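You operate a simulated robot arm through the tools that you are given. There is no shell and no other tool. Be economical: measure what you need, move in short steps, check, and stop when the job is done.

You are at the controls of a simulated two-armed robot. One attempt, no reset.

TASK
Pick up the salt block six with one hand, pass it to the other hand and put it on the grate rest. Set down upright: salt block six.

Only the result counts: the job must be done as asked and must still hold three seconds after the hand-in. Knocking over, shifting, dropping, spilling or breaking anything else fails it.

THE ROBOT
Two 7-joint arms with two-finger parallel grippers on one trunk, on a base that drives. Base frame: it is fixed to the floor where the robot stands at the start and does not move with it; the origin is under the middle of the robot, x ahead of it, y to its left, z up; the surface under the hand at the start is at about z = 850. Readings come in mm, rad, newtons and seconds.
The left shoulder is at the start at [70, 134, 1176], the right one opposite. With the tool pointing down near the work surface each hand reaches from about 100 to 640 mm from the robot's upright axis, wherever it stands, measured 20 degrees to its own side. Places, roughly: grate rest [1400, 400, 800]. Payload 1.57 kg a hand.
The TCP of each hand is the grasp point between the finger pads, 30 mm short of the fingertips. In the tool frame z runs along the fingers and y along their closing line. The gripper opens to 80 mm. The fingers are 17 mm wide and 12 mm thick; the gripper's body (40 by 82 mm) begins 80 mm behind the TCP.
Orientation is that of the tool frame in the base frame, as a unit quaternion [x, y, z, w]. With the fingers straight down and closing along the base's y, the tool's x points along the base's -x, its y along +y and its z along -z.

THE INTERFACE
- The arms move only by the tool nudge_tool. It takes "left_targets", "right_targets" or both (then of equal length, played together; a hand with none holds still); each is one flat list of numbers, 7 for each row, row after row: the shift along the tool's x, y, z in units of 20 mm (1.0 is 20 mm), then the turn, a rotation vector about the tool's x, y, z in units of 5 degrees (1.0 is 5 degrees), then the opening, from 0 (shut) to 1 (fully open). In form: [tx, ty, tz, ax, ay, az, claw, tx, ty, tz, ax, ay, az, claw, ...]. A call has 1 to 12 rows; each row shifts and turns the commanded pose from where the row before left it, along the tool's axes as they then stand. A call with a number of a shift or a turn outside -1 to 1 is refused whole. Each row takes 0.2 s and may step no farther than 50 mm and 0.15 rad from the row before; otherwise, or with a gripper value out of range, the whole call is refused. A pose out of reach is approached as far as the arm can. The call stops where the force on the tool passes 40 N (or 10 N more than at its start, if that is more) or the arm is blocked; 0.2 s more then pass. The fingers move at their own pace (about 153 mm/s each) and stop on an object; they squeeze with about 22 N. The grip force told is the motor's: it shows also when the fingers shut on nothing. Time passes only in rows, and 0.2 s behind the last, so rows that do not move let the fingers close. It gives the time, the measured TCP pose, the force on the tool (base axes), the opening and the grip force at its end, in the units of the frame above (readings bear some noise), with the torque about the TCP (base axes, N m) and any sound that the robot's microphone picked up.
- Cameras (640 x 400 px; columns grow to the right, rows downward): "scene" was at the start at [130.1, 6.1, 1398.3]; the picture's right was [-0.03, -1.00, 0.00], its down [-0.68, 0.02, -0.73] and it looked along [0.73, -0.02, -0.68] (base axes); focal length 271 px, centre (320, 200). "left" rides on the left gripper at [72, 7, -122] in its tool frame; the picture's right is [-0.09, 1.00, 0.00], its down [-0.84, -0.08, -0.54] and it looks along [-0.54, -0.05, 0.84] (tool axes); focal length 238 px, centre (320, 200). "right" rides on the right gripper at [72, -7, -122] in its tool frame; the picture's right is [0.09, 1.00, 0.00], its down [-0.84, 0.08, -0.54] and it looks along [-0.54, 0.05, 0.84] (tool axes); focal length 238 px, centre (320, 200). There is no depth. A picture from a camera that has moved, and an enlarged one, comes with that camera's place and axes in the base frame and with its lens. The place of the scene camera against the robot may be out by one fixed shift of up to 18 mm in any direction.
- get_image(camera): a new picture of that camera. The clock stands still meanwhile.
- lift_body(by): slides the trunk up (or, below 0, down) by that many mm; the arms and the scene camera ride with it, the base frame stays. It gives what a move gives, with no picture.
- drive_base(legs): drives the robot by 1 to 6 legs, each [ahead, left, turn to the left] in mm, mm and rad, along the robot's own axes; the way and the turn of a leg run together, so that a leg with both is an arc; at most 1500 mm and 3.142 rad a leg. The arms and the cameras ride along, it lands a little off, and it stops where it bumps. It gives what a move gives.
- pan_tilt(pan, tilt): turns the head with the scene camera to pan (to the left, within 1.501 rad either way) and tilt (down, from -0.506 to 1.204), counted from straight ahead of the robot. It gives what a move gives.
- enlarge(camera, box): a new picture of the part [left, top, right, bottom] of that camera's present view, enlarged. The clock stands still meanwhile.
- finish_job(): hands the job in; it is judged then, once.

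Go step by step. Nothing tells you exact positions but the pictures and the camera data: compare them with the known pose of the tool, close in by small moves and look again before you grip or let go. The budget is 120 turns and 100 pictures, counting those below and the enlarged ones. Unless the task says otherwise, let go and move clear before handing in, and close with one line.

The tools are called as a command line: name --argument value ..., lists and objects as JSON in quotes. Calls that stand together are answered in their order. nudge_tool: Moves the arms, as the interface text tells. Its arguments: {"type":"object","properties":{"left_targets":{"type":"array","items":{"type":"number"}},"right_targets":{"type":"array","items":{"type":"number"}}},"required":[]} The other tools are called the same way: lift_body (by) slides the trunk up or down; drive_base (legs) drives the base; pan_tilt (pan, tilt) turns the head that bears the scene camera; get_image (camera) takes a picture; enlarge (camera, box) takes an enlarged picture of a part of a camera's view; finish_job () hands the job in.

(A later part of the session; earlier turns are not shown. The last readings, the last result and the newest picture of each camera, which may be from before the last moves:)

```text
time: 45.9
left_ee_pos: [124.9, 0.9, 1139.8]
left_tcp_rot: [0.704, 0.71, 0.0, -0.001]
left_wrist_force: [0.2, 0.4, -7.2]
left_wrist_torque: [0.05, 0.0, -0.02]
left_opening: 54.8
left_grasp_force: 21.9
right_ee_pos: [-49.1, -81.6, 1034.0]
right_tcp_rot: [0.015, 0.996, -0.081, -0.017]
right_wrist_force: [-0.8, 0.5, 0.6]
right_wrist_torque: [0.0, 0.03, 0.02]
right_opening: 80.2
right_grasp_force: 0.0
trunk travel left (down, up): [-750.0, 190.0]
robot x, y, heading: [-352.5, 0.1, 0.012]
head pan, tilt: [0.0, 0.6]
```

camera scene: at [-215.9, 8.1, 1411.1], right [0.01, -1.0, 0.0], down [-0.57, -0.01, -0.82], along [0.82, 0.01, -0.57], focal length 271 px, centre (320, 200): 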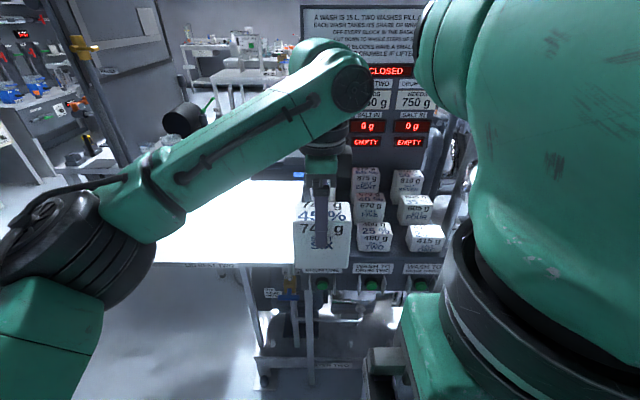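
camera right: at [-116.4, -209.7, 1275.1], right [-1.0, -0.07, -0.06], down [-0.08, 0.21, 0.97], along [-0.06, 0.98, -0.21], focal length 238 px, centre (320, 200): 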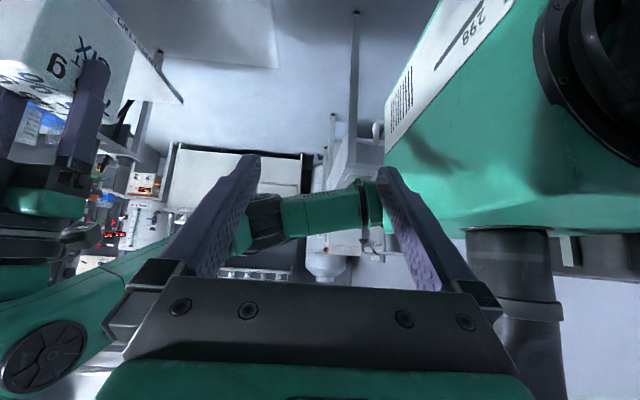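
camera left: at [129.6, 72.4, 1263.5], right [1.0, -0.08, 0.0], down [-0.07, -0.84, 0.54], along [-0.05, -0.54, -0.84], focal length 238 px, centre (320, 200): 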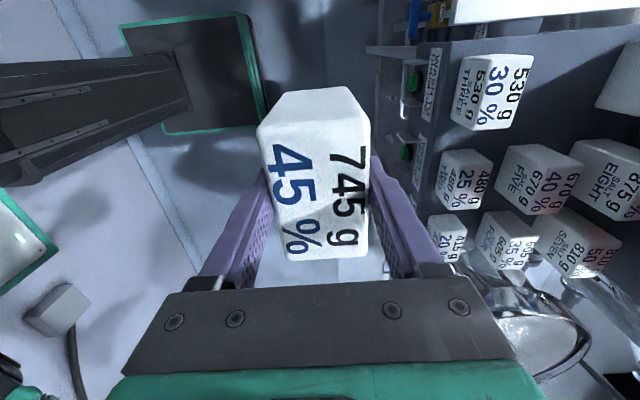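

I correct the residual tilt and move outward, then begin the +90° yaw.

nudge_tool --right_targets '[0, 0, 0, -0.93, -0.2, -0.17, 1, 0, 0, 0, -0.93, -0.2, -0.17, 1, 0, -1, 0, 0, 0, 0, 1, 0, -1, 0, 0, 0, 0, 1, 0, -1, 0, 0, 0, 0, 1, 0, -1, 0, 0, 0, 0, 1, 0, -1, 0, 0, 0, 0, 1, 0, -1, 0, 0, 0, 0, 1]'

nudge_tool --right_targets '[0, 0, 0, 0, 0, 1, 1, 0, 0, 0, 0, 0, 1, 1, 0, 0, 0, 0, 0, 1, 1, 0, 0, 0, 0, 0, 1, 1, 0, 0, 0, 0, 0, 1, 1, 0, 0, 0, 0, 0, 1, 1, 0, 0, 0, 0, 0, 1, 1, 0, 0, 0, 0, 0, 1, 1, 0, 0, 0, 0, 0, 1, 1]'

nudge_tool --right_targets '[0, 0, 0, 0, 0, 1, 1, 0, 0, 0, 0, 0, 1, 1, 0, 0, 0, 0, 0, 1, 1, 0, 0, 0, 0, 0, 1, 1, 0, 0, 0, 0, 0, 1, 1, 0, 0, 0, 0, 0, 1, 1, 0, 0, 0, 0, 0, 1, 1, 0, 0, 0, 0, 0, 1, 1, 0, 0, 0, 0, 0, 1, 1]'

```text
time: 47.6
left_ee_pos: [124.3, -0.4, 1139.7]
left_tcp_rot: [0.703, 0.711, -0.001, 0.0]
left_wrist_force: [-0.3, -0.6, -7.7]
left_wrist_torque: [-0.02, -0.02, 0.01]
left_opening: 55.0
left_grasp_force: 22.3
right_ee_pos: [-51.0, -203.5, 1034.4]
right_tcp_rot: [-0.001, 1.0, 0.001, 0.0]
right_wrist_force: [0.0, 0.2, 0.2]
right_wrist_torque: [0.02, -0.03, -0.02]
right_opening: 80.2
right_grasp_force: 0.1
trunk travel left (down, up): [-750.0, 190.0]
robot x, y, heading: [-355.5, -4.2, 0.011]
head pan, tilt: [0.0, 0.6]
```

```text
time: 49.6
left_ee_pos: [124.0, 0.6, 1139.2]
left_tcp_rot: [0.703, 0.711, -0.001, -0.001]
left_wrist_force: [0.0, -0.2, -7.2]
left_wrist_torque: [-0.01, 0.02, -0.04]
left_opening: 54.9
left_grasp_force: 22.0
right_ee_pos: [-50.3, -202.1, 1035.0]
right_tcp_rot: [0.382, 0.924, 0.001, 0.001]
right_wrist_force: [0.0, 0.4, -0.4]
right_wrist_torque: [0.0, 0.03, 0.0]
right_opening: 79.8
right_grasp_force: 0.0
trunk travel left (down, up): [-750.0, 190.0]
robot x, y, heading: [-356.3, -0.3, 0.01]
head pan, tilt: [0.0, 0.6]
```

```text
time: 51.6
left_ee_pos: [124.9, 1.0, 1139.7]
left_tcp_rot: [0.703, 0.711, 0.0, -0.001]
left_wrist_force: [-0.7, -0.2, -7.6]
left_wrist_torque: [0.0, 0.0, -0.01]
left_opening: 55.0
left_grasp_force: 21.8
right_ee_pos: [-49.6, -202.8, 1033.8]
right_tcp_rot: [0.707, 0.707, 0.0, -0.002]
right_wrist_force: [0.8, 0.6, 0.2]
right_wrist_torque: [-0.01, 0.01, 0.0]
right_opening: 80.2
right_grasp_force: 0.1
trunk travel left (down, up): [-750.0, 190.0]
robot x, y, heading: [-350.5, -1.9, 0.01]
head pan, tilt: [0.0, 0.6]
```

The +90° yaw works cleanly. Now I tilt in steps toward +y.

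nudge_tool --right_targets '[0, 0, 0, 0, 1, 0, 1, 0, 0, 0, 0, 1, 0, 1, 0, 0, 0, 0, 1, 0, 1, 0, 0, 0, 0, 1, 0, 1, 0, 0, 0, 0, 1, 0, 1, 0, 0, 0, 0, 1, 0, 1]'

nudge_tool --right_targets '[0, 0, 0, 0, 1, 0, 1, 0, 0, 0, 0, 1, 0, 1, 0, 0, 0, 0, 1, 0, 1, 0, 0, 0, 0, 1, 0, 1]'

get_image --camera "scene"

```text
time: 53.0
left_ee_pos: [124.3, 0.9, 1140.9]
left_tcp_rot: [0.703, 0.711, 0.0, 0.0]
left_wrist_force: [0.4, 0.1, -7.4]
left_wrist_torque: [-0.02, -0.02, 0.03]
left_opening: 54.9
left_grasp_force: 21.6
right_ee_pos: [-50.1, -202.1, 1033.9]
right_tcp_rot: [0.683, 0.683, 0.185, -0.184]
right_wrist_force: [0.9, -0.4, 0.2]
right_wrist_torque: [-0.02, -0.01, 0.0]
right_opening: 80.0
right_grasp_force: 0.1
trunk travel left (down, up): [-750.0, 190.0]
robot x, y, heading: [-353.2, 0.0, 0.009]
head pan, tilt: [0.0, 0.6]
```

```text
time: 54.0
left_ee_pos: [124.9, 0.7, 1140.4]
left_tcp_rot: [0.703, 0.711, 0.0, 0.0]
left_wrist_force: [0.4, 0.2, -7.7]
left_wrist_torque: [0.03, 0.02, 0.01]
left_opening: 54.7
left_grasp_force: 22.6
right_ee_pos: [-50.1, -201.6, 1034.8]
right_tcp_rot: [0.639, 0.642, 0.299, -0.299]
right_wrist_force: [-0.1, 0.3, -0.5]
right_wrist_torque: [0.0, 0.01, 0.02]
right_opening: 80.3
right_grasp_force: 0.0
trunk travel left (down, up): [-750.0, 190.0]
robot x, y, heading: [-353.8, -1.3, 0.013]
head pan, tilt: [0.0, 0.6]
```

```text
74 pictures are left
camera scene: at [-216.0, 7.6, 1411.2], right [0.01, -1.0, 0.0], down [-0.57, -0.01, -0.82], along [0.82, 0.01, -0.57], focal length 271 px, centre (320, 200)
```

scene: 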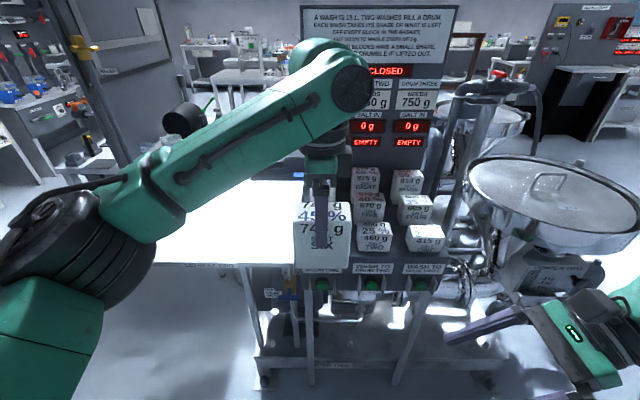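

At 50° now; I go on to 75°.

nudge_tool --right_targets '[0, 0, 0, 0, 1, 0, 1, 0, 0, 0, 0, 1, 0, 1, 0, 0, 0, 0, 1, 0, 1, 0, 0, 0, 0, 1, 0, 1, 0, 0, 0, 0, 1, 0, 1]'

get_image --camera "right"

```text
time: 55.2
left_ee_pos: [125.0, 0.3, 1139.6]
left_tcp_rot: [0.703, 0.711, 0.0, 0.0]
left_wrist_force: [-0.3, -1.1, -7.3]
left_wrist_torque: [-0.01, 0.01, -0.02]
left_opening: 55.2
left_grasp_force: 21.9
right_ee_pos: [-48.9, -202.7, 1035.1]
right_tcp_rot: [0.56, 0.561, 0.431, -0.431]
right_wrist_force: [-0.2, -0.7, 0.0]
right_wrist_torque: [-0.03, 0.0, 0.03]
right_opening: 80.0
right_grasp_force: 0.0
trunk travel left (down, up): [-750.0, 190.0]
robot x, y, heading: [-355.6, -0.5, 0.011]
head pan, tilt: [0.0, 0.6]
```

```text
73 pictures are left
camera right: at [-55.1, -301.0, 1136.1], right [1.0, 0.03, 0.09], down [0.08, -0.74, -0.67], along [0.05, 0.67, -0.74], focal length 238 px, centre (320, 200)
```

right: 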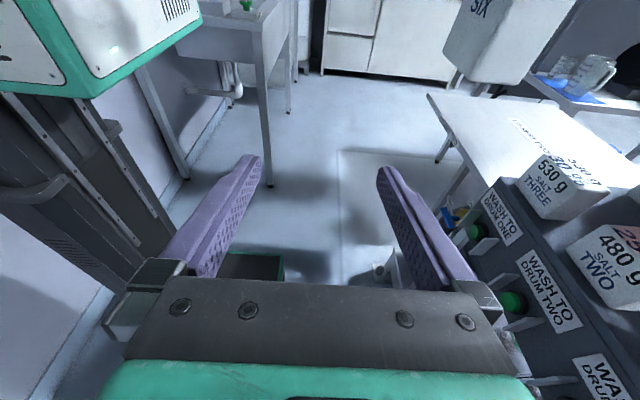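

The right hand is oriented as wanted. I move it to a stand-off beside the block.

nudge_tool --right_targets '[0.47, 0.967, 0.045, 0, 0, 0, 1, 0.47, 0.967, 0.045, 0, 0, 0, 1, 0.47, 0.967, 0.045, 0, 0, 0, 1, 0.47, 0.967, 0.045, 0, 0, 0, 1, 0.47, 0.967, 0.045, 0, 0, 0, 1, 0.47, 0.967, 0.045, 0, 0, 0, 1, 0.47, 0.967, 0.045, 0, 0, 0, 1, 0.47, 0.967, 0.045, 0, 0, 0, 1, 0.47, 0.967, 0.045, 0, 0, 0, 1]'

get_image --camera "right"

get_image --camera "scene"

```text
time: 57.2
left_ee_pos: [126.1, 0.6, 1139.6]
left_tcp_rot: [0.703, 0.711, -0.001, -0.001]
left_wrist_force: [0.2, 0.4, -7.3]
left_wrist_torque: [0.05, 0.03, 0.02]
left_opening: 55.0
left_grasp_force: 22.2
right_ee_pos: [125.0, -173.2, 1113.1]
right_tcp_rot: [0.56, 0.561, 0.43, -0.433]
right_wrist_force: [0.2, 0.5, 0.9]
right_wrist_torque: [0.0, 0.0, 0.0]
right_opening: 80.0
right_grasp_force: 0.1
trunk travel left (down, up): [-750.0, 190.0]
robot x, y, heading: [-350.4, -1.4, 0.005]
head pan, tilt: [0.0, 0.6]
```

```text
72 pictures are left
camera right: at [119.2, -271.7, 1215.3], right [1.0, 0.03, 0.09], down [0.08, -0.74, -0.67], along [0.05, 0.67, -0.74], focal length 238 px, centre (320, 200)
```

right: 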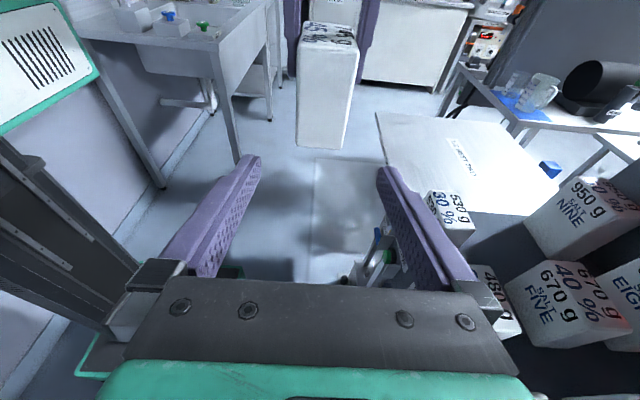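

```text
71 pictures are left
camera scene: at [-214.8, 8.7, 1411.0], right [0.01, -1.0, 0.0], down [-0.57, -0.01, -0.82], along [0.82, 0.01, -0.57], focal length 271 px, centre (320, 200)
```

scene: 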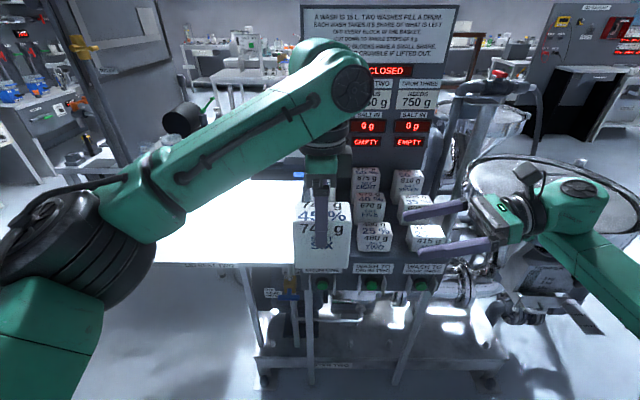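

The right camera confirms the block: bottom at z ≈ 1052, x ≈ 127. I approach part way and look again.

nudge_tool --right_targets '[0.5, 0.05, 0.5, 0, 0, 0, 1, 0.5, 0.05, 1, 0, 0, 0, 1, 0, 0, 1, 0, 0, 0, 1, 0, 0, 1, 0, 0, 0, 1, 0, 0, 1, 0, 0, 0, 1]'

get_image --camera "right"

get_image --camera "scene"

```text
time: 58.5
left_ee_pos: [124.7, 1.7, 1138.9]
left_tcp_rot: [0.703, 0.711, -0.001, 0.0]
left_wrist_force: [0.8, 0.3, -7.2]
left_wrist_torque: [-0.03, -0.03, -0.02]
left_opening: 55.0
left_grasp_force: 22.1
right_ee_pos: [126.7, -80.7, 1111.5]
right_tcp_rot: [0.561, 0.561, 0.43, -0.431]
right_wrist_force: [0.7, 0.0, 0.0]
right_wrist_torque: [0.0, 0.0, 0.06]
right_opening: 80.0
right_grasp_force: 0.1
trunk travel left (down, up): [-750.0, 190.0]
robot x, y, heading: [-351.1, -0.4, 0.009]
head pan, tilt: [0.0, 0.6]
```

```text
70 pictures are left
camera right: at [120.8, -178.0, 1212.9], right [1.0, 0.03, 0.09], down [0.08, -0.74, -0.67], along [0.05, 0.67, -0.74], focal length 238 px, centre (320, 200)
```

right: 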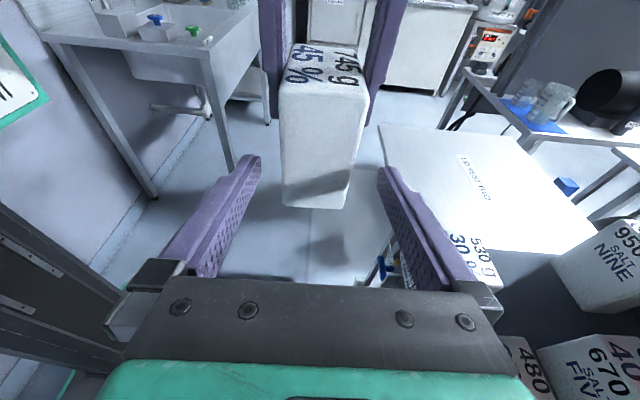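

```text
69 pictures are left
camera scene: at [-215.6, 9.0, 1411.1], right [0.01, -1.0, 0.0], down [-0.57, -0.01, -0.82], along [0.82, 0.01, -0.57], focal length 271 px, centre (320, 200)
```

scene: 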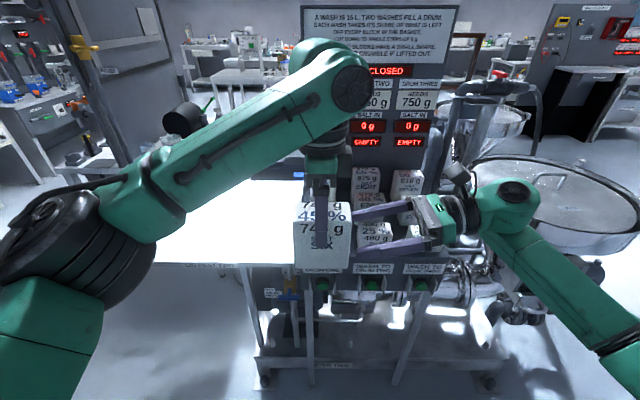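

It's aligned, so I advance the last 66 mm along the tool axis and look before closing.

nudge_tool --right_targets '[0, 0.05, 1, 0, 0, 0, 1, 0, 0, 1, 0, 0, 0, 1, 0, 0, 1, 0, 0, 0, 1, 0, 0, 0.3, 0, 0, 0, 1]'

get_image --camera "right"

enlarge --camera "scene" --box '[260, 150, 460, 300]'

```text
time: 59.5
left_ee_pos: [125.3, 1.0, 1139.6]
left_tcp_rot: [0.704, 0.711, -0.001, -0.001]
left_wrist_force: [-0.8, 0.5, -8.1]
left_wrist_torque: [-0.01, -0.02, 0.01]
left_opening: 54.8
left_grasp_force: 22.1
right_ee_pos: [125.9, -16.6, 1095.5]
right_tcp_rot: [0.56, 0.561, 0.43, -0.432]
right_wrist_force: [-0.1, -0.7, -0.8]
right_wrist_torque: [-0.01, -0.01, 0.0]
right_opening: 79.7
right_grasp_force: 0.1
trunk travel left (down, up): [-750.0, 190.0]
robot x, y, heading: [-351.6, -3.0, 0.007]
head pan, tilt: [0.0, 0.6]
```

```text
68 pictures are left
camera right: at [119.9, -114.7, 1196.4], right [1.0, 0.03, 0.09], down [0.08, -0.74, -0.67], along [0.05, 0.67, -0.74], focal length 238 px, centre (320, 200)
```

right: 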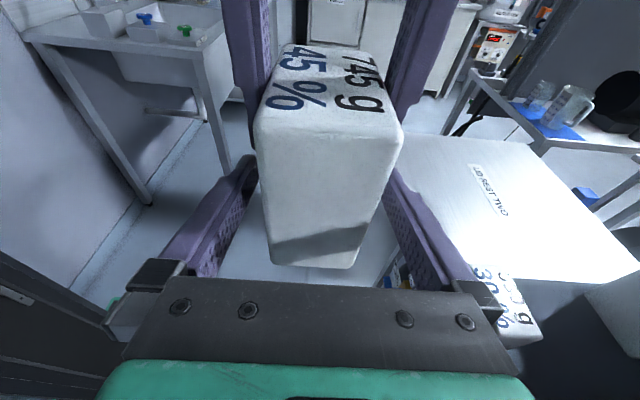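

```text
2.67 times, centred on (360, 225) of scene
camera zoom: at [-215.7, 8.3, 1411.1], right [0.01, -1.0, 0.0], down [-0.57, -0.01, -0.82], along [0.82, 0.01, -0.57], focal length 723 px, centre (213, 133)
```

zoom: 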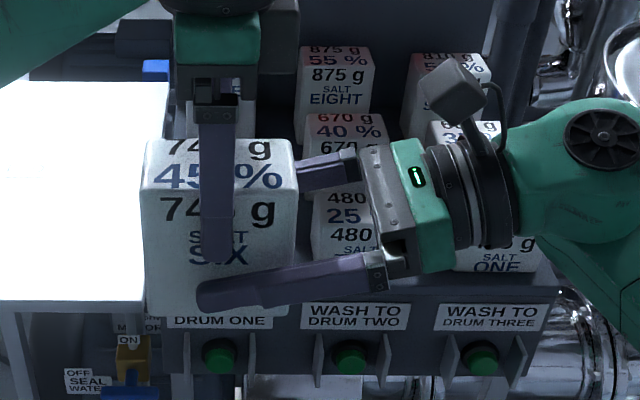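

The right fingers straddle the lower part of the block, below the left fingertips. I close the right hand.

nudge_tool --right_targets '[0, 0, 0, 0, 0, 0, 0, 0, 0, 0, 0, 0, 0, 0, 0, 0, 0, 0, 0, 0, 0]'

enlarge --camera "scene" --box '[260, 150, 460, 300]'

```text
time: 60.2
left_ee_pos: [124.6, 1.0, 1139.3]
left_tcp_rot: [0.703, 0.711, 0.0, 0.0]
left_wrist_force: [12.0, -0.9, -7.2]
left_wrist_torque: [0.07, -0.35, -0.51]
left_opening: 54.9
left_grasp_force: 22.4
right_ee_pos: [126.2, -16.8, 1094.6]
right_tcp_rot: [0.56, 0.562, 0.43, -0.431]
right_wrist_force: [-10.2, 0.3, -0.2]
right_wrist_torque: [-0.13, -0.16, 0.66]
right_opening: 54.9
right_grasp_force: 22.1
trunk travel left (down, up): [-750.0, 190.0]
robot x, y, heading: [-353.0, -1.9, 0.012]
head pan, tilt: [0.0, 0.6]
```

```text
2.67 times, centred on (360, 225) of scene
camera zoom: at [-215.9, 8.1, 1411.1], right [0.01, -1.0, 0.0], down [-0.57, -0.01, -0.82], along [0.82, 0.01, -0.57], focal length 723 px, centre (213, 133)
```

zoom: 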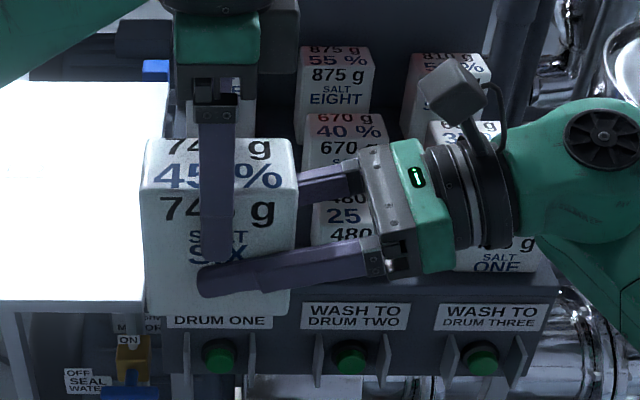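

Both hands hold it, with a 10 N sideways strain from a small offset. I relieve it by nudging the right hand slightly in -x.

nudge_tool --right_targets '[0, -0.06, 0, 0, 0, 0, 0, 0, 0, 0, 0, 0, 0, 0]'

```text
time: 60.9
left_ee_pos: [124.6, 1.3, 1138.7]
left_tcp_rot: [0.704, 0.71, -0.001, -0.001]
left_wrist_force: [9.6, 0.6, -10.5]
left_wrist_torque: [0.0, -0.5, -0.59]
left_opening: 54.8
left_grasp_force: 21.9
right_ee_pos: [124.1, -16.4, 1094.1]
right_tcp_rot: [0.56, 0.562, 0.43, -0.432]
right_wrist_force: [-9.5, -1.5, 3.3]
right_wrist_torque: [0.16, 0.02, 0.73]
right_opening: 54.9
right_grasp_force: 22.2
trunk travel left (down, up): [-750.0, 190.0]
robot x, y, heading: [-353.3, 0.6, 0.01]
head pan, tilt: [0.0, 0.6]
```

nudge_tool --right_targets '[0, -0.12, 0, 0, 0, 0, 0, 0, 0, 0, 0, 0, 0, 0]'

```text
time: 61.5
left_ee_pos: [123.6, 0.4, 1139.9]
left_tcp_rot: [0.704, 0.71, -0.001, -0.001]
left_wrist_force: [-6.1, 3.9, -12.5]
left_wrist_torque: [-0.15, -0.38, -0.65]
left_opening: 54.9
left_grasp_force: 22.2
right_ee_pos: [124.4, -16.3, 1095.9]
right_tcp_rot: [0.561, 0.56, 0.431, -0.43]
right_wrist_force: [6.0, -4.0, 4.1]
right_wrist_torque: [0.41, 0.66, 0.53]
right_opening: 54.8
right_grasp_force: 22.3
trunk travel left (down, up): [-750.0, 190.0]
robot x, y, heading: [-353.4, 5.1, 0.012]
head pan, tilt: [0.0, 0.6]
```

The strain is small enough. I release the left hand and raise it straight up.

nudge_tool --left_targets '[0, 0, 0, 0, 0, 0, 1, 0, 0, 0, 0, 0, 0, 1]' --right_targets '[0, 0.04, 0, 0, 0, 0, 0, 0, 0, 0, 0, 0, 0, 0]'

get_image --camera "left"

enlarge --camera "scene" --box '[260, 150, 460, 300]'

```text
time: 62.0
left_ee_pos: [124.4, 2.0, 1140.3]
left_tcp_rot: [0.704, 0.711, -0.001, 0.0]
left_wrist_force: [-0.4, -0.1, -1.1]
left_wrist_torque: [0.01, -0.01, 0.02]
left_opening: 79.8
left_grasp_force: 0.1
right_ee_pos: [124.0, -16.1, 1093.8]
right_tcp_rot: [0.561, 0.561, 0.431, -0.431]
right_wrist_force: [0.5, -1.4, 0.4]
right_wrist_torque: [-0.14, 0.01, -0.03]
right_opening: 54.8
right_grasp_force: 21.9
trunk travel left (down, up): [-750.0, 190.0]
robot x, y, heading: [-353.3, -1.2, 0.01]
head pan, tilt: [0.0, 0.6]
```

```text
65 pictures are left
camera left: at [130.3, 72.5, 1263.4], right [1.0, -0.08, 0.0], down [-0.07, -0.84, 0.54], along [-0.05, -0.54, -0.84], focal length 238 px, centre (320, 200)
```

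left: 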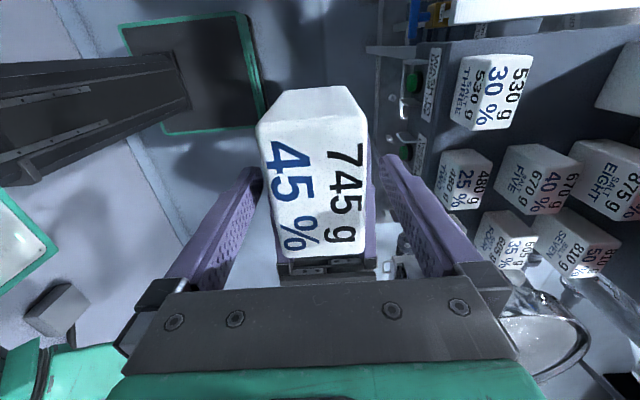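

```text
2.67 times, centred on (360, 225) of scene
camera zoom: at [-215.8, 8.1, 1411.1], right [0.01, -1.0, 0.0], down [-0.57, -0.01, -0.82], along [0.82, 0.01, -0.57], focal length 723 px, centre (213, 133)
```

zoom: 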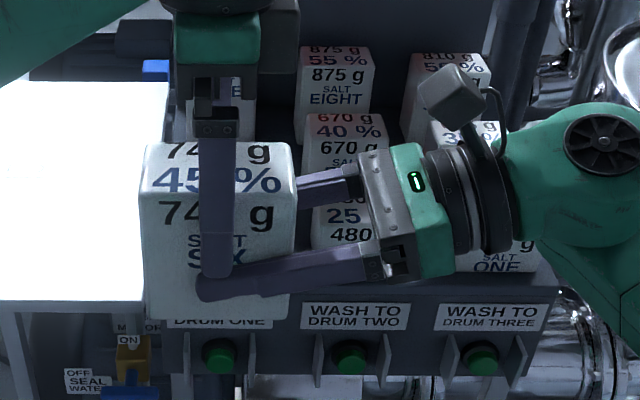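

nudge_tool --left_targets '[0, 0, -0.5, 0, 0, 0, 1, 0, 0, -0.5, 0, 0, 0, 1]'

get_image --camera "left"

enlarge --camera "scene" --box '[260, 150, 460, 300]'

```text
time: 62.6
left_ee_pos: [123.4, 0.8, 1160.2]
left_tcp_rot: [0.704, 0.711, -0.001, 0.0]
left_wrist_force: [-0.4, 0.0, 0.3]
left_wrist_torque: [-0.01, -0.05, 0.02]
left_opening: 79.9
left_grasp_force: 0.0
right_ee_pos: [123.2, -16.7, 1093.8]
right_tcp_rot: [0.56, 0.561, 0.432, -0.431]
right_wrist_force: [-0.5, -0.1, 0.1]
right_wrist_torque: [-0.11, -0.02, -0.01]
right_opening: 54.6
right_grasp_force: 21.8
trunk travel left (down, up): [-750.0, 190.0]
robot x, y, heading: [-354.5, -1.3, 0.014]
head pan, tilt: [0.0, 0.6]
```

```text
63 pictures are left
camera left: at [129.1, 71.7, 1283.9], right [1.0, -0.08, 0.0], down [-0.07, -0.84, 0.54], along [-0.05, -0.54, -0.84], focal length 238 px, centre (320, 200)
```

left: 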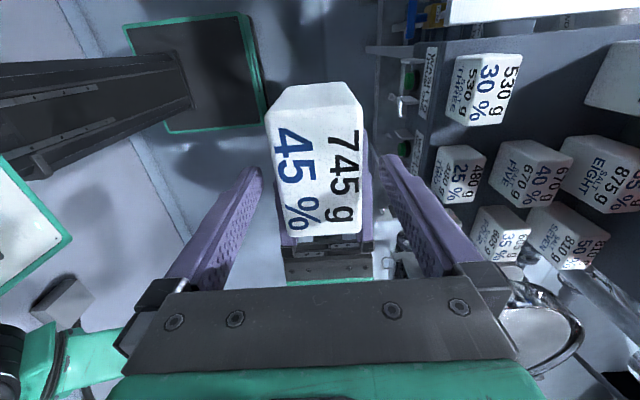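

```text
2.67 times, centred on (360, 225) of scene
camera zoom: at [-216.2, 7.9, 1411.2], right [0.01, -1.0, 0.0], down [-0.57, -0.01, -0.82], along [0.82, 0.01, -0.57], focal length 723 px, centre (213, 133)
```

zoom: 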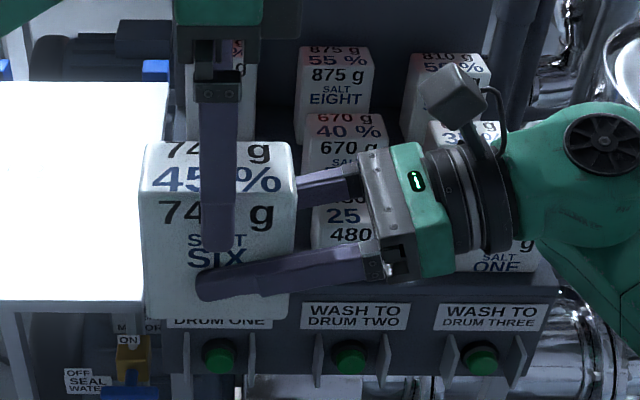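

Handover done: the right hand holds the block alone. I lift the left hand clear and move it out to the left.

nudge_tool --left_targets '[0, 0, -1, 0, 0, 0, 1, 0, 0, -1, 0, 0, 0, 1, 0, 0, -1, 0, 0, 0, 1, 0, 0, -0.5, 0, 0, 0, 1, 1, 0, 0, 0, 0, 0, 1, 1, 0, 0, 0, 0, 0, 1, 1, 0, 0, 0, 0, 0, 1, 1, 0, 0, 0, 0, 0, 1, 1, 0, 0, 0, 0, 0, 1, 1, 0, 0, 0, 0, 0, 1, 1, 0, 0, 0, 0, 0, 1]'

get_image --camera "scene"

get_image --camera "right"

```text
time: 65.0
left_ee_pos: [124.5, 143.5, 1230.6]
left_tcp_rot: [0.703, 0.711, -0.002, 0.0]
left_wrist_force: [-0.8, -0.6, -0.5]
left_wrist_torque: [-0.04, 0.0, -0.01]
left_opening: 79.9
left_grasp_force: 0.0
right_ee_pos: [122.8, -14.9, 1093.1]
right_tcp_rot: [0.56, 0.561, 0.431, -0.431]
right_wrist_force: [0.2, 0.0, -0.5]
right_wrist_torque: [-0.16, 0.01, -0.01]
right_opening: 54.9
right_grasp_force: 21.8
trunk travel left (down, up): [-750.0, 190.0]
robot x, y, heading: [-351.8, -0.9, 0.012]
head pan, tilt: [0.0, 0.6]
```

```text
61 pictures are left
camera scene: at [-216.0, 9.5, 1411.1], right [0.01, -1.0, 0.0], down [-0.57, -0.01, -0.82], along [0.82, 0.01, -0.57], focal length 271 px, centre (320, 200)
```

scene: 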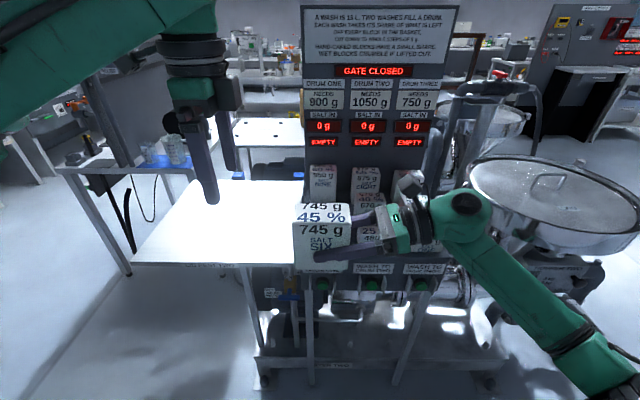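

```text
60 pictures are left
camera right: at [117.1, -113.0, 1195.4], right [1.0, 0.03, 0.09], down [0.08, -0.74, -0.67], along [0.05, 0.67, -0.74], focal length 238 px, centre (320, 200)
```

right: 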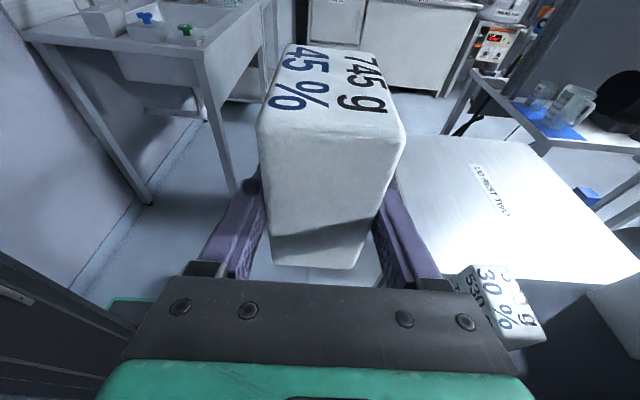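

The block is stable in the right hand. Now I survey the floor for a route to the grate rest.

pan_tilt --pan 0.5 --tilt 0.35

get_image --camera "scene"

pan_tilt --pan 1.2 --tilt 0.35

get_image --camera "scene"

pan_tilt --pan -0.6 --tilt 0.35

get_image --camera "scene"

```text
time: 66.0
left_ee_pos: [123.0, 141.7, 1231.2]
left_tcp_rot: [0.703, 0.711, -0.001, -0.001]
left_wrist_force: [0.5, 0.9, 0.4]
left_wrist_torque: [0.02, 0.04, -0.01]
left_opening: 80.0
left_grasp_force: 0.1
right_ee_pos: [123.4, -16.4, 1094.0]
right_tcp_rot: [0.561, 0.56, 0.431, -0.431]
right_wrist_force: [0.4, -1.8, 0.2]
right_wrist_torque: [-0.11, 0.0, -0.01]
right_opening: 54.8
right_grasp_force: 21.9
trunk travel left (down, up): [-750.0, 190.0]
robot x, y, heading: [-354.0, -2.2, 0.009]
head pan, tilt: [0.499, 0.351]
```

```text
59 pictures are left
camera scene: at [-222.9, 52.4, 1433.9], right [0.49, -0.87, 0.0], down [-0.3, -0.17, -0.94], along [0.82, 0.46, -0.34], focal length 271 px, centre (320, 200)
```

scene: 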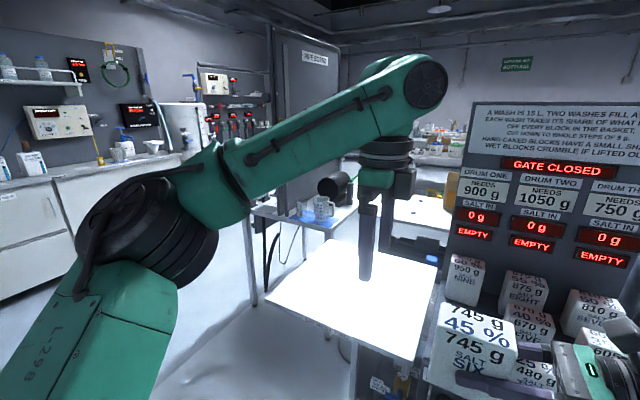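

```text
time: 67.0
left_ee_pos: [124.2, 140.7, 1230.6]
left_tcp_rot: [0.703, 0.711, 0.0, 0.0]
left_wrist_force: [-0.3, 0.5, 0.6]
left_wrist_torque: [-0.05, 0.01, 0.0]
left_opening: 80.3
left_grasp_force: 0.0
right_ee_pos: [123.5, -15.2, 1093.6]
right_tcp_rot: [0.561, 0.561, 0.43, -0.43]
right_wrist_force: [-0.2, -0.2, -0.3]
right_wrist_torque: [-0.11, 0.02, 0.0]
right_opening: 55.0
right_grasp_force: 22.1
trunk travel left (down, up): [-750.0, 190.0]
robot x, y, heading: [-351.9, -4.0, 0.018]
head pan, tilt: [1.201, 0.351]
```

```text
58 pictures are left
camera scene: at [-271.3, 94.4, 1434.0], right [0.94, -0.35, 0.0], down [-0.12, -0.32, -0.94], along [0.33, 0.88, -0.34], focal length 271 px, centre (320, 200)
```

scene: 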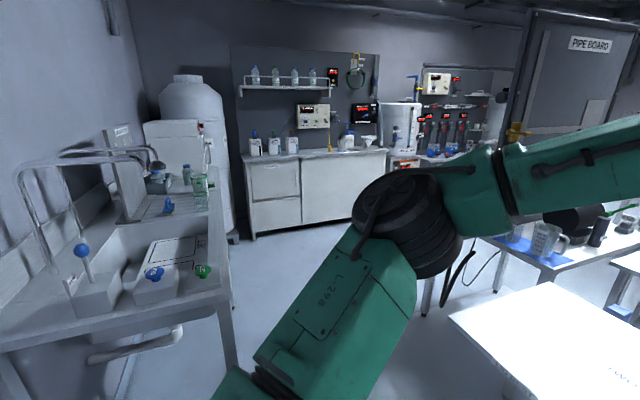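

```text
time: 68.8
left_ee_pos: [124.6, 141.2, 1231.0]
left_tcp_rot: [0.703, 0.711, 0.0, -0.001]
left_wrist_force: [-0.1, 0.4, -0.1]
left_wrist_torque: [0.0, -0.01, 0.04]
left_opening: 80.0
left_grasp_force: 0.0
right_ee_pos: [123.5, -16.4, 1093.7]
right_tcp_rot: [0.56, 0.562, 0.43, -0.431]
right_wrist_force: [-0.4, 0.0, -0.2]
right_wrist_torque: [-0.11, 0.01, 0.01]
right_opening: 54.8
right_grasp_force: 22.0
trunk travel left (down, up): [-750.0, 190.0]
robot x, y, heading: [-351.9, -2.6, 0.011]
head pan, tilt: [-0.6, 0.351]
```

```text
57 pictures are left
camera scene: at [-226.8, -44.5, 1433.9], right [-0.56, -0.83, 0.0], down [-0.29, 0.19, -0.94], along [0.78, -0.52, -0.34], focal length 271 px, centre (320, 200)
```

scene: 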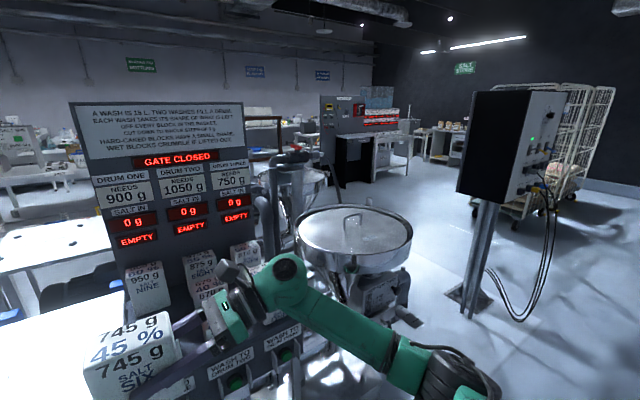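

The left side is blocked by benches and a pipe board, while the right is open. I check the right before driving.

pan_tilt --pan -1.4 --tilt 0.4

get_image --camera "scene"

```text
time: 70.0
left_ee_pos: [123.8, 142.6, 1230.8]
left_tcp_rot: [0.704, 0.711, -0.001, -0.001]
left_wrist_force: [-0.4, 0.4, -0.4]
left_wrist_torque: [0.01, 0.01, -0.02]
left_opening: 80.0
left_grasp_force: 0.1
right_ee_pos: [123.8, -15.8, 1094.0]
right_tcp_rot: [0.56, 0.562, 0.429, -0.432]
right_wrist_force: [-0.3, 0.4, -0.7]
right_wrist_torque: [-0.11, 0.0, 0.02]
right_opening: 54.7
right_grasp_force: 21.8
trunk travel left (down, up): [-750.0, 190.0]
robot x, y, heading: [-353.1, 2.5, 0.004]
head pan, tilt: [-1.4, 0.4]
```

```text
56 pictures are left
camera scene: at [-287.4, -83.8, 1429.4], right [-0.98, -0.18, 0.0], down [-0.07, 0.38, -0.92], along [0.17, -0.91, -0.39], focal length 271 px, centre (320, 200)
```

scene: 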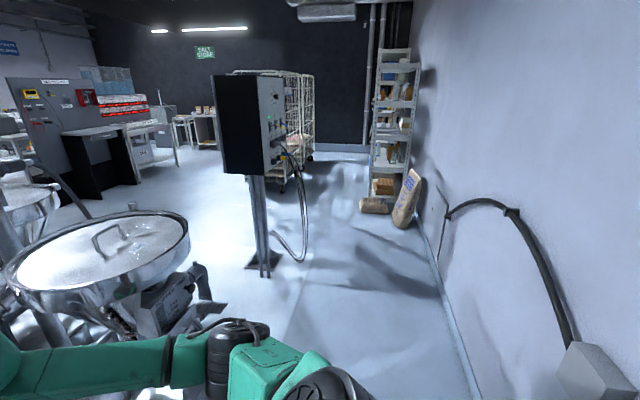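

There's clear floor to the right, between the near basin (y to about -1070) and the control pole (about [550, -1950]). I strafe right to y ≈ -1480.

drive_base --legs '[[0, -1480, 0]]'

pan_tilt --pan 0.3 --tilt 0.35

get_image --camera "scene"

get_image --camera "right"

```text
time: 77.4
left_ee_pos: [127.7, -1363.9, 1230.8]
left_tcp_rot: [0.71, 0.705, -0.001, -0.001]
left_wrist_force: [-0.6, 0.0, 0.4]
left_wrist_torque: [-0.01, 0.02, 0.01]
left_opening: 80.1
left_grasp_force: 0.1
right_ee_pos: [124.1, -1523.7, 1093.4]
right_tcp_rot: [0.566, 0.556, 0.434, -0.427]
right_wrist_force: [-0.2, -1.0, 0.4]
right_wrist_torque: [-0.09, -0.04, 0.0]
right_opening: 55.0
right_grasp_force: 21.8
trunk travel left (down, up): [-750.0, 190.0]
robot x, y, heading: [-351.9, -1499.8, -0.008]
head pan, tilt: [-1.4, 0.4]
```

```text
time: 79.1
left_ee_pos: [126.1, -1364.4, 1229.7]
left_tcp_rot: [0.71, 0.705, -0.001, -0.001]
left_wrist_force: [-0.3, 1.0, -0.4]
left_wrist_torque: [-0.01, -0.01, 0.0]
left_opening: 80.2
left_grasp_force: 0.0
right_ee_pos: [124.7, -1522.9, 1092.5]
right_tcp_rot: [0.566, 0.556, 0.435, -0.427]
right_wrist_force: [-0.1, -0.6, 0.2]
right_wrist_torque: [-0.13, 0.01, 0.02]
right_opening: 54.8
right_grasp_force: 21.6
trunk travel left (down, up): [-750.0, 190.0]
robot x, y, heading: [-354.8, -1498.3, -0.004]
head pan, tilt: [0.3, 0.351]
```

```text
55 pictures are left
camera scene: at [-214.0, -1465.1, 1433.9], right [0.29, -0.96, 0.0], down [-0.33, -0.1, -0.94], along [0.9, 0.27, -0.34], focal length 271 px, centre (320, 200)
```

scene: 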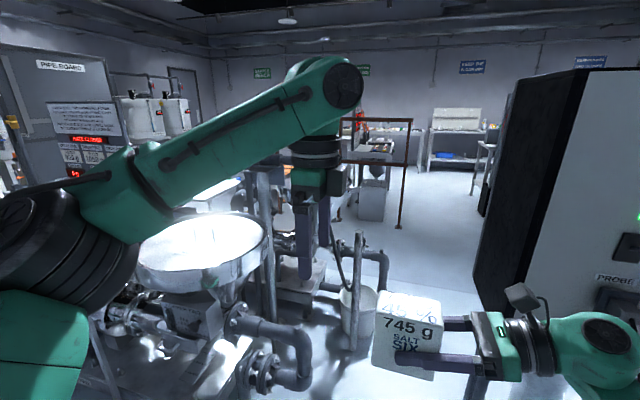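

```text
54 pictures are left
camera right: at [116.2, -1620.9, 1195.1], right [1.0, 0.01, 0.09], down [0.07, -0.74, -0.67], along [0.06, 0.67, -0.74], focal length 238 px, centre (320, 200)
```

right: 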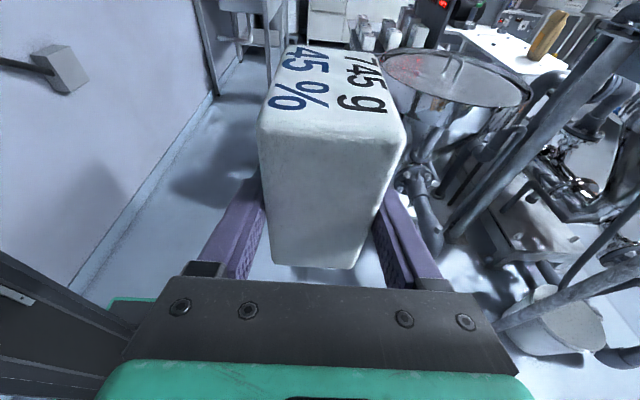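

The gap past the control box is tight because of pipes and a bucket. I'll go round the pole on its right instead, where the floor is wide open.

drive_base --legs '[[0, -1250, 0]]'

pan_tilt --pan 0.0 --tilt 0.4

get_image --camera "scene"

```text
time: 85.7
left_ee_pos: [121.7, -2659.8, 1230.1]
left_tcp_rot: [0.706, 0.708, 0.0, -0.001]
left_wrist_force: [-0.2, -0.2, -0.3]
left_wrist_torque: [-0.03, 0.01, 0.03]
left_opening: 79.9
left_grasp_force: 0.1
right_ee_pos: [119.6, -2817.3, 1093.9]
right_tcp_rot: [0.563, 0.559, 0.432, -0.429]
right_wrist_force: [-0.3, -0.6, 0.1]
right_wrist_torque: [-0.12, 0.01, 0.0]
right_opening: 55.1
right_grasp_force: 21.7
trunk travel left (down, up): [-750.0, 190.0]
robot x, y, heading: [-357.1, -2799.9, 0.003]
head pan, tilt: [0.3, 0.351]
```

```text
time: 86.5
left_ee_pos: [120.6, -2660.0, 1230.3]
left_tcp_rot: [0.706, 0.708, -0.001, -0.001]
left_wrist_force: [-0.2, -0.4, -0.4]
left_wrist_torque: [0.02, 0.0, -0.02]
left_opening: 79.7
left_grasp_force: 0.1
right_ee_pos: [119.6, -2817.0, 1093.3]
right_tcp_rot: [0.562, 0.56, 0.431, -0.43]
right_wrist_force: [-0.5, 0.1, -0.5]
right_wrist_torque: [-0.12, 0.01, 0.02]
right_opening: 55.1
right_grasp_force: 22.1
trunk travel left (down, up): [-750.0, 190.0]
robot x, y, heading: [-355.2, -2794.6, 0.002]
head pan, tilt: [0.0, 0.4]
```

```text
53 pictures are left
camera scene: at [-215.1, -2790.1, 1429.4], right [0.0, -1.0, 0.0], down [-0.39, 0.0, -0.92], along [0.92, 0.0, -0.39], focal length 271 px, centre (320, 200)
```

scene: 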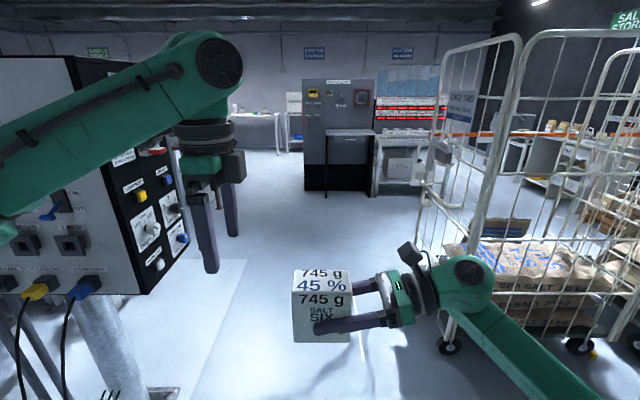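

The corridor runs between the control box (to y ≈ -2340) and a salt cage (from y ≈ -3500, x ≥ 930). I check how far my elbows stick out.

pan_tilt --pan -0.9 --tilt 0.8

get_image --camera "scene"

pan_tilt --pan 0.9 --tilt 0.5

get_image --camera "scene"

```text
time: 87.7
left_ee_pos: [121.0, -2659.9, 1229.2]
left_tcp_rot: [0.707, 0.707, 0.0, -0.001]
left_wrist_force: [-0.8, 0.9, -0.1]
left_wrist_torque: [-0.05, -0.01, 0.02]
left_opening: 80.0
left_grasp_force: 0.0
right_ee_pos: [119.7, -2816.5, 1092.2]
right_tcp_rot: [0.562, 0.56, 0.431, -0.43]
right_wrist_force: [-0.1, 0.0, -0.3]
right_wrist_torque: [-0.09, 0.03, 0.0]
right_opening: 54.7
right_grasp_force: 22.2
trunk travel left (down, up): [-750.0, 190.0]
robot x, y, heading: [-356.7, -2801.8, 0.004]
head pan, tilt: [-0.901, 0.799]
```

```text
52 pictures are left
camera scene: at [-257.5, -2853.2, 1394.3], right [-0.78, -0.62, 0.0], down [-0.45, 0.56, -0.7], along [0.43, -0.55, -0.72], focal length 271 px, centre (320, 200)
```

scene: 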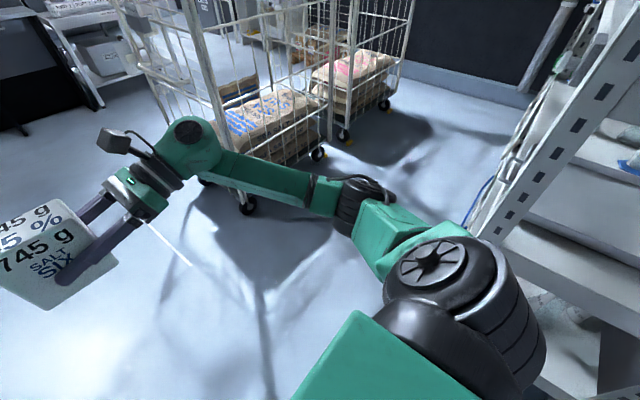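

```text
time: 89.5
left_ee_pos: [121.6, -2660.1, 1229.8]
left_tcp_rot: [0.706, 0.708, -0.001, -0.001]
left_wrist_force: [-1.3, -0.1, 0.2]
left_wrist_torque: [0.01, 0.03, 0.0]
left_opening: 80.0
left_grasp_force: 0.0
right_ee_pos: [119.2, -2817.4, 1093.3]
right_tcp_rot: [0.562, 0.559, 0.432, -0.43]
right_wrist_force: [0.7, 0.1, -0.5]
right_wrist_torque: [-0.15, 0.04, 0.0]
right_opening: 54.8
right_grasp_force: 21.5
trunk travel left (down, up): [-750.0, 190.0]
robot x, y, heading: [-356.6, -2797.9, 0.008]
head pan, tilt: [0.901, 0.499]
```

```text
51 pictures are left
camera scene: at [-251.3, -2718.8, 1420.2], right [0.78, -0.62, 0.0], down [-0.3, -0.38, -0.88], along [0.54, 0.69, -0.48], focal length 271 px, centre (320, 200)
```

scene: 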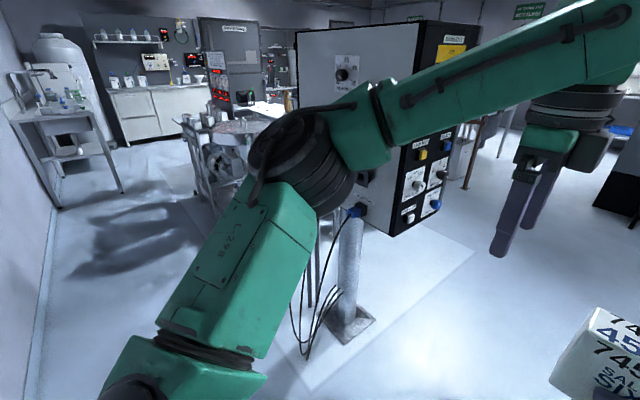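

Elbow extents are about +490 left and -420 right. Running y ≈ -2955 past the box and then veering left keeps clear of both.

drive_base --legs '[[0, -157, 0], [940, 0, 0]]'

pan_tilt --pan 0.0 --tilt 0.35

get_image --camera "scene"

```text
time: 90.9
left_ee_pos: [120.7, -2702.3, 1229.4]
left_tcp_rot: [0.692, 0.722, -0.002, 0.0]
left_wrist_force: [0.6, 0.4, 0.1]
left_wrist_torque: [-0.05, 0.01, -0.01]
left_opening: 80.0
left_grasp_force: 0.1
right_ee_pos: [125.3, -2861.4, 1090.6]
right_tcp_rot: [0.553, 0.572, 0.419, -0.437]
right_wrist_force: [-0.3, 0.7, 0.3]
right_wrist_torque: [-0.16, -0.03, 0.01]
right_opening: 54.9
right_grasp_force: 22.0
trunk travel left (down, up): [-750.0, 190.0]
robot x, y, heading: [-353.5, -2864.6, 0.037]
head pan, tilt: [0.901, 0.499]
stopped in leg 1: the robot was blocked; the commanded pose is now the measured one
```

```text
time: 92.1
left_ee_pos: [119.9, -2706.9, 1230.7]
left_tcp_rot: [0.692, 0.722, -0.002, -0.001]
left_wrist_force: [0.6, 0.5, 0.3]
left_wrist_torque: [-0.01, -0.03, -0.02]
left_opening: 79.7
left_grasp_force: 0.1
right_ee_pos: [123.1, -2863.6, 1091.9]
right_tcp_rot: [0.552, 0.57, 0.423, -0.437]
right_wrist_force: [-0.2, -1.0, -0.3]
right_wrist_torque: [-0.12, -0.02, 0.03]
right_opening: 54.8
right_grasp_force: 21.7
trunk travel left (down, up): [-750.0, 190.0]
robot x, y, heading: [-353.6, -2865.0, 0.037]
head pan, tilt: [0.0, 0.351]
```

```text
50 pictures are left
camera scene: at [-210.3, -2850.4, 1433.9], right [0.04, -1.0, 0.0], down [-0.34, -0.01, -0.94], along [0.94, 0.04, -0.34], focal length 271 px, centre (320, 200)
```

scene: 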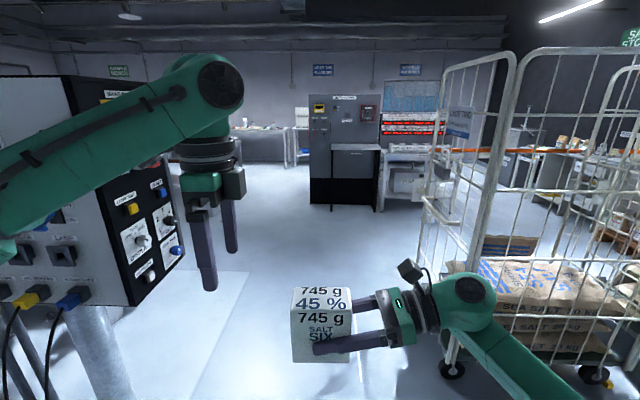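

I bumped something on the right at the back (likely the rack). I back off left, straighten, and look.

drive_base --legs '[[0, 50, 0], [0, 0, -0.035]]'

pan_tilt --pan -1.5 --tilt 0.7

get_image --camera "scene"

```text
time: 93.4
left_ee_pos: [123.0, -2670.5, 1229.9]
left_tcp_rot: [0.703, 0.711, -0.002, 0.0]
left_wrist_force: [0.1, 0.0, -0.7]
left_wrist_torque: [0.01, 0.0, -0.02]
left_opening: 80.2
left_grasp_force: 0.1
right_ee_pos: [120.8, -2827.3, 1091.8]
right_tcp_rot: [0.562, 0.562, 0.429, -0.429]
right_wrist_force: [-1.0, -0.7, 0.3]
right_wrist_torque: [-0.11, 0.0, -0.03]
right_opening: 55.1
right_grasp_force: 22.0
trunk travel left (down, up): [-750.0, 190.0]
robot x, y, heading: [-355.6, -2815.7, 0.004]
head pan, tilt: [0.0, 0.351]
```

```text
time: 95.0
left_ee_pos: [124.0, -2670.7, 1229.1]
left_tcp_rot: [0.703, 0.711, -0.001, -0.001]
left_wrist_force: [-0.8, -0.4, 0.0]
left_wrist_torque: [0.03, 0.03, 0.0]
left_opening: 79.9
left_grasp_force: 0.1
right_ee_pos: [121.9, -2828.2, 1091.8]
right_tcp_rot: [0.562, 0.561, 0.43, -0.429]
right_wrist_force: [-0.7, -0.1, 0.4]
right_wrist_torque: [-0.12, 0.02, -0.01]
right_opening: 54.7
right_grasp_force: 22.2
trunk travel left (down, up): [-750.0, 190.0]
robot x, y, heading: [-349.8, -2816.3, 0.0]
head pan, tilt: [-1.499, 0.7]
```

```text
49 pictures are left
camera scene: at [-298.8, -2889.4, 1402.6], right [-1.0, -0.08, 0.0], down [-0.05, 0.64, -0.77], along [0.06, -0.76, -0.64], focal length 271 px, centre (320, 200)
```

scene: 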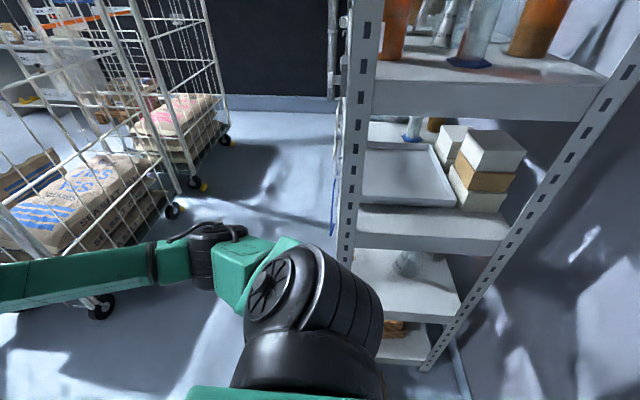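

The rack contents stand undisturbed. Turning the robot about 0.3 rad to the right narrows its left side, so I can pass the box at y ≈ -2790 without nearing the rack.

drive_base --legs '[[0, 25, 0], [0, 0, -0.3]]'

pan_tilt --pan 0.7 --tilt 0.45

get_image --camera "scene"

```text
time: 96.4
left_ee_pos: [137.4, -2699.6, 1229.8]
left_tcp_rot: [0.74, 0.672, -0.001, -0.001]
left_wrist_force: [0.3, 0.6, 0.1]
left_wrist_torque: [0.02, 0.0, -0.01]
left_opening: 80.1
left_grasp_force: 0.1
right_ee_pos: [119.8, -2857.4, 1088.7]
right_tcp_rot: [0.592, 0.531, 0.45, -0.407]
right_wrist_force: [-1.1, -0.2, -0.1]
right_wrist_torque: [-0.12, -0.02, 0.0]
right_opening: 55.0
right_grasp_force: 21.7
trunk travel left (down, up): [-750.0, 190.0]
robot x, y, heading: [-353.0, -2791.4, -0.1]
head pan, tilt: [-1.499, 0.7]
stopped in leg 2: the robot was blocked; the commanded pose is now the measured one
```

```text
time: 98.5
left_ee_pos: [137.3, -2698.4, 1230.4]
left_tcp_rot: [0.74, 0.673, -0.001, -0.002]
left_wrist_force: [0.1, 1.0, 0.5]
left_wrist_torque: [-0.01, 0.0, -0.06]
left_opening: 80.0
left_grasp_force: 0.0
right_ee_pos: [120.0, -2855.9, 1092.1]
right_tcp_rot: [0.59, 0.532, 0.45, -0.408]
right_wrist_force: [-0.4, -0.2, -0.3]
right_wrist_torque: [-0.1, 0.0, -0.04]
right_opening: 55.1
right_grasp_force: 22.0
trunk travel left (down, up): [-750.0, 190.0]
robot x, y, heading: [-353.0, -2792.6, -0.1]
head pan, tilt: [0.7, 0.45]
```

```text
48 pictures are left
camera scene: at [-227.2, -2735.1, 1424.7], right [0.56, -0.83, 0.0], down [-0.36, -0.25, -0.9], along [0.74, 0.51, -0.44], focal length 271 px, centre (320, 200)
```

scene: 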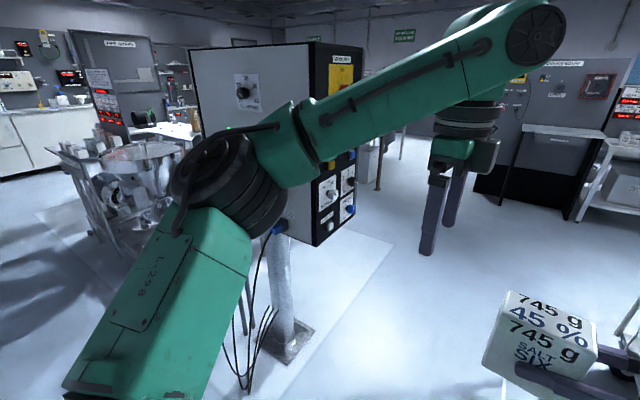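

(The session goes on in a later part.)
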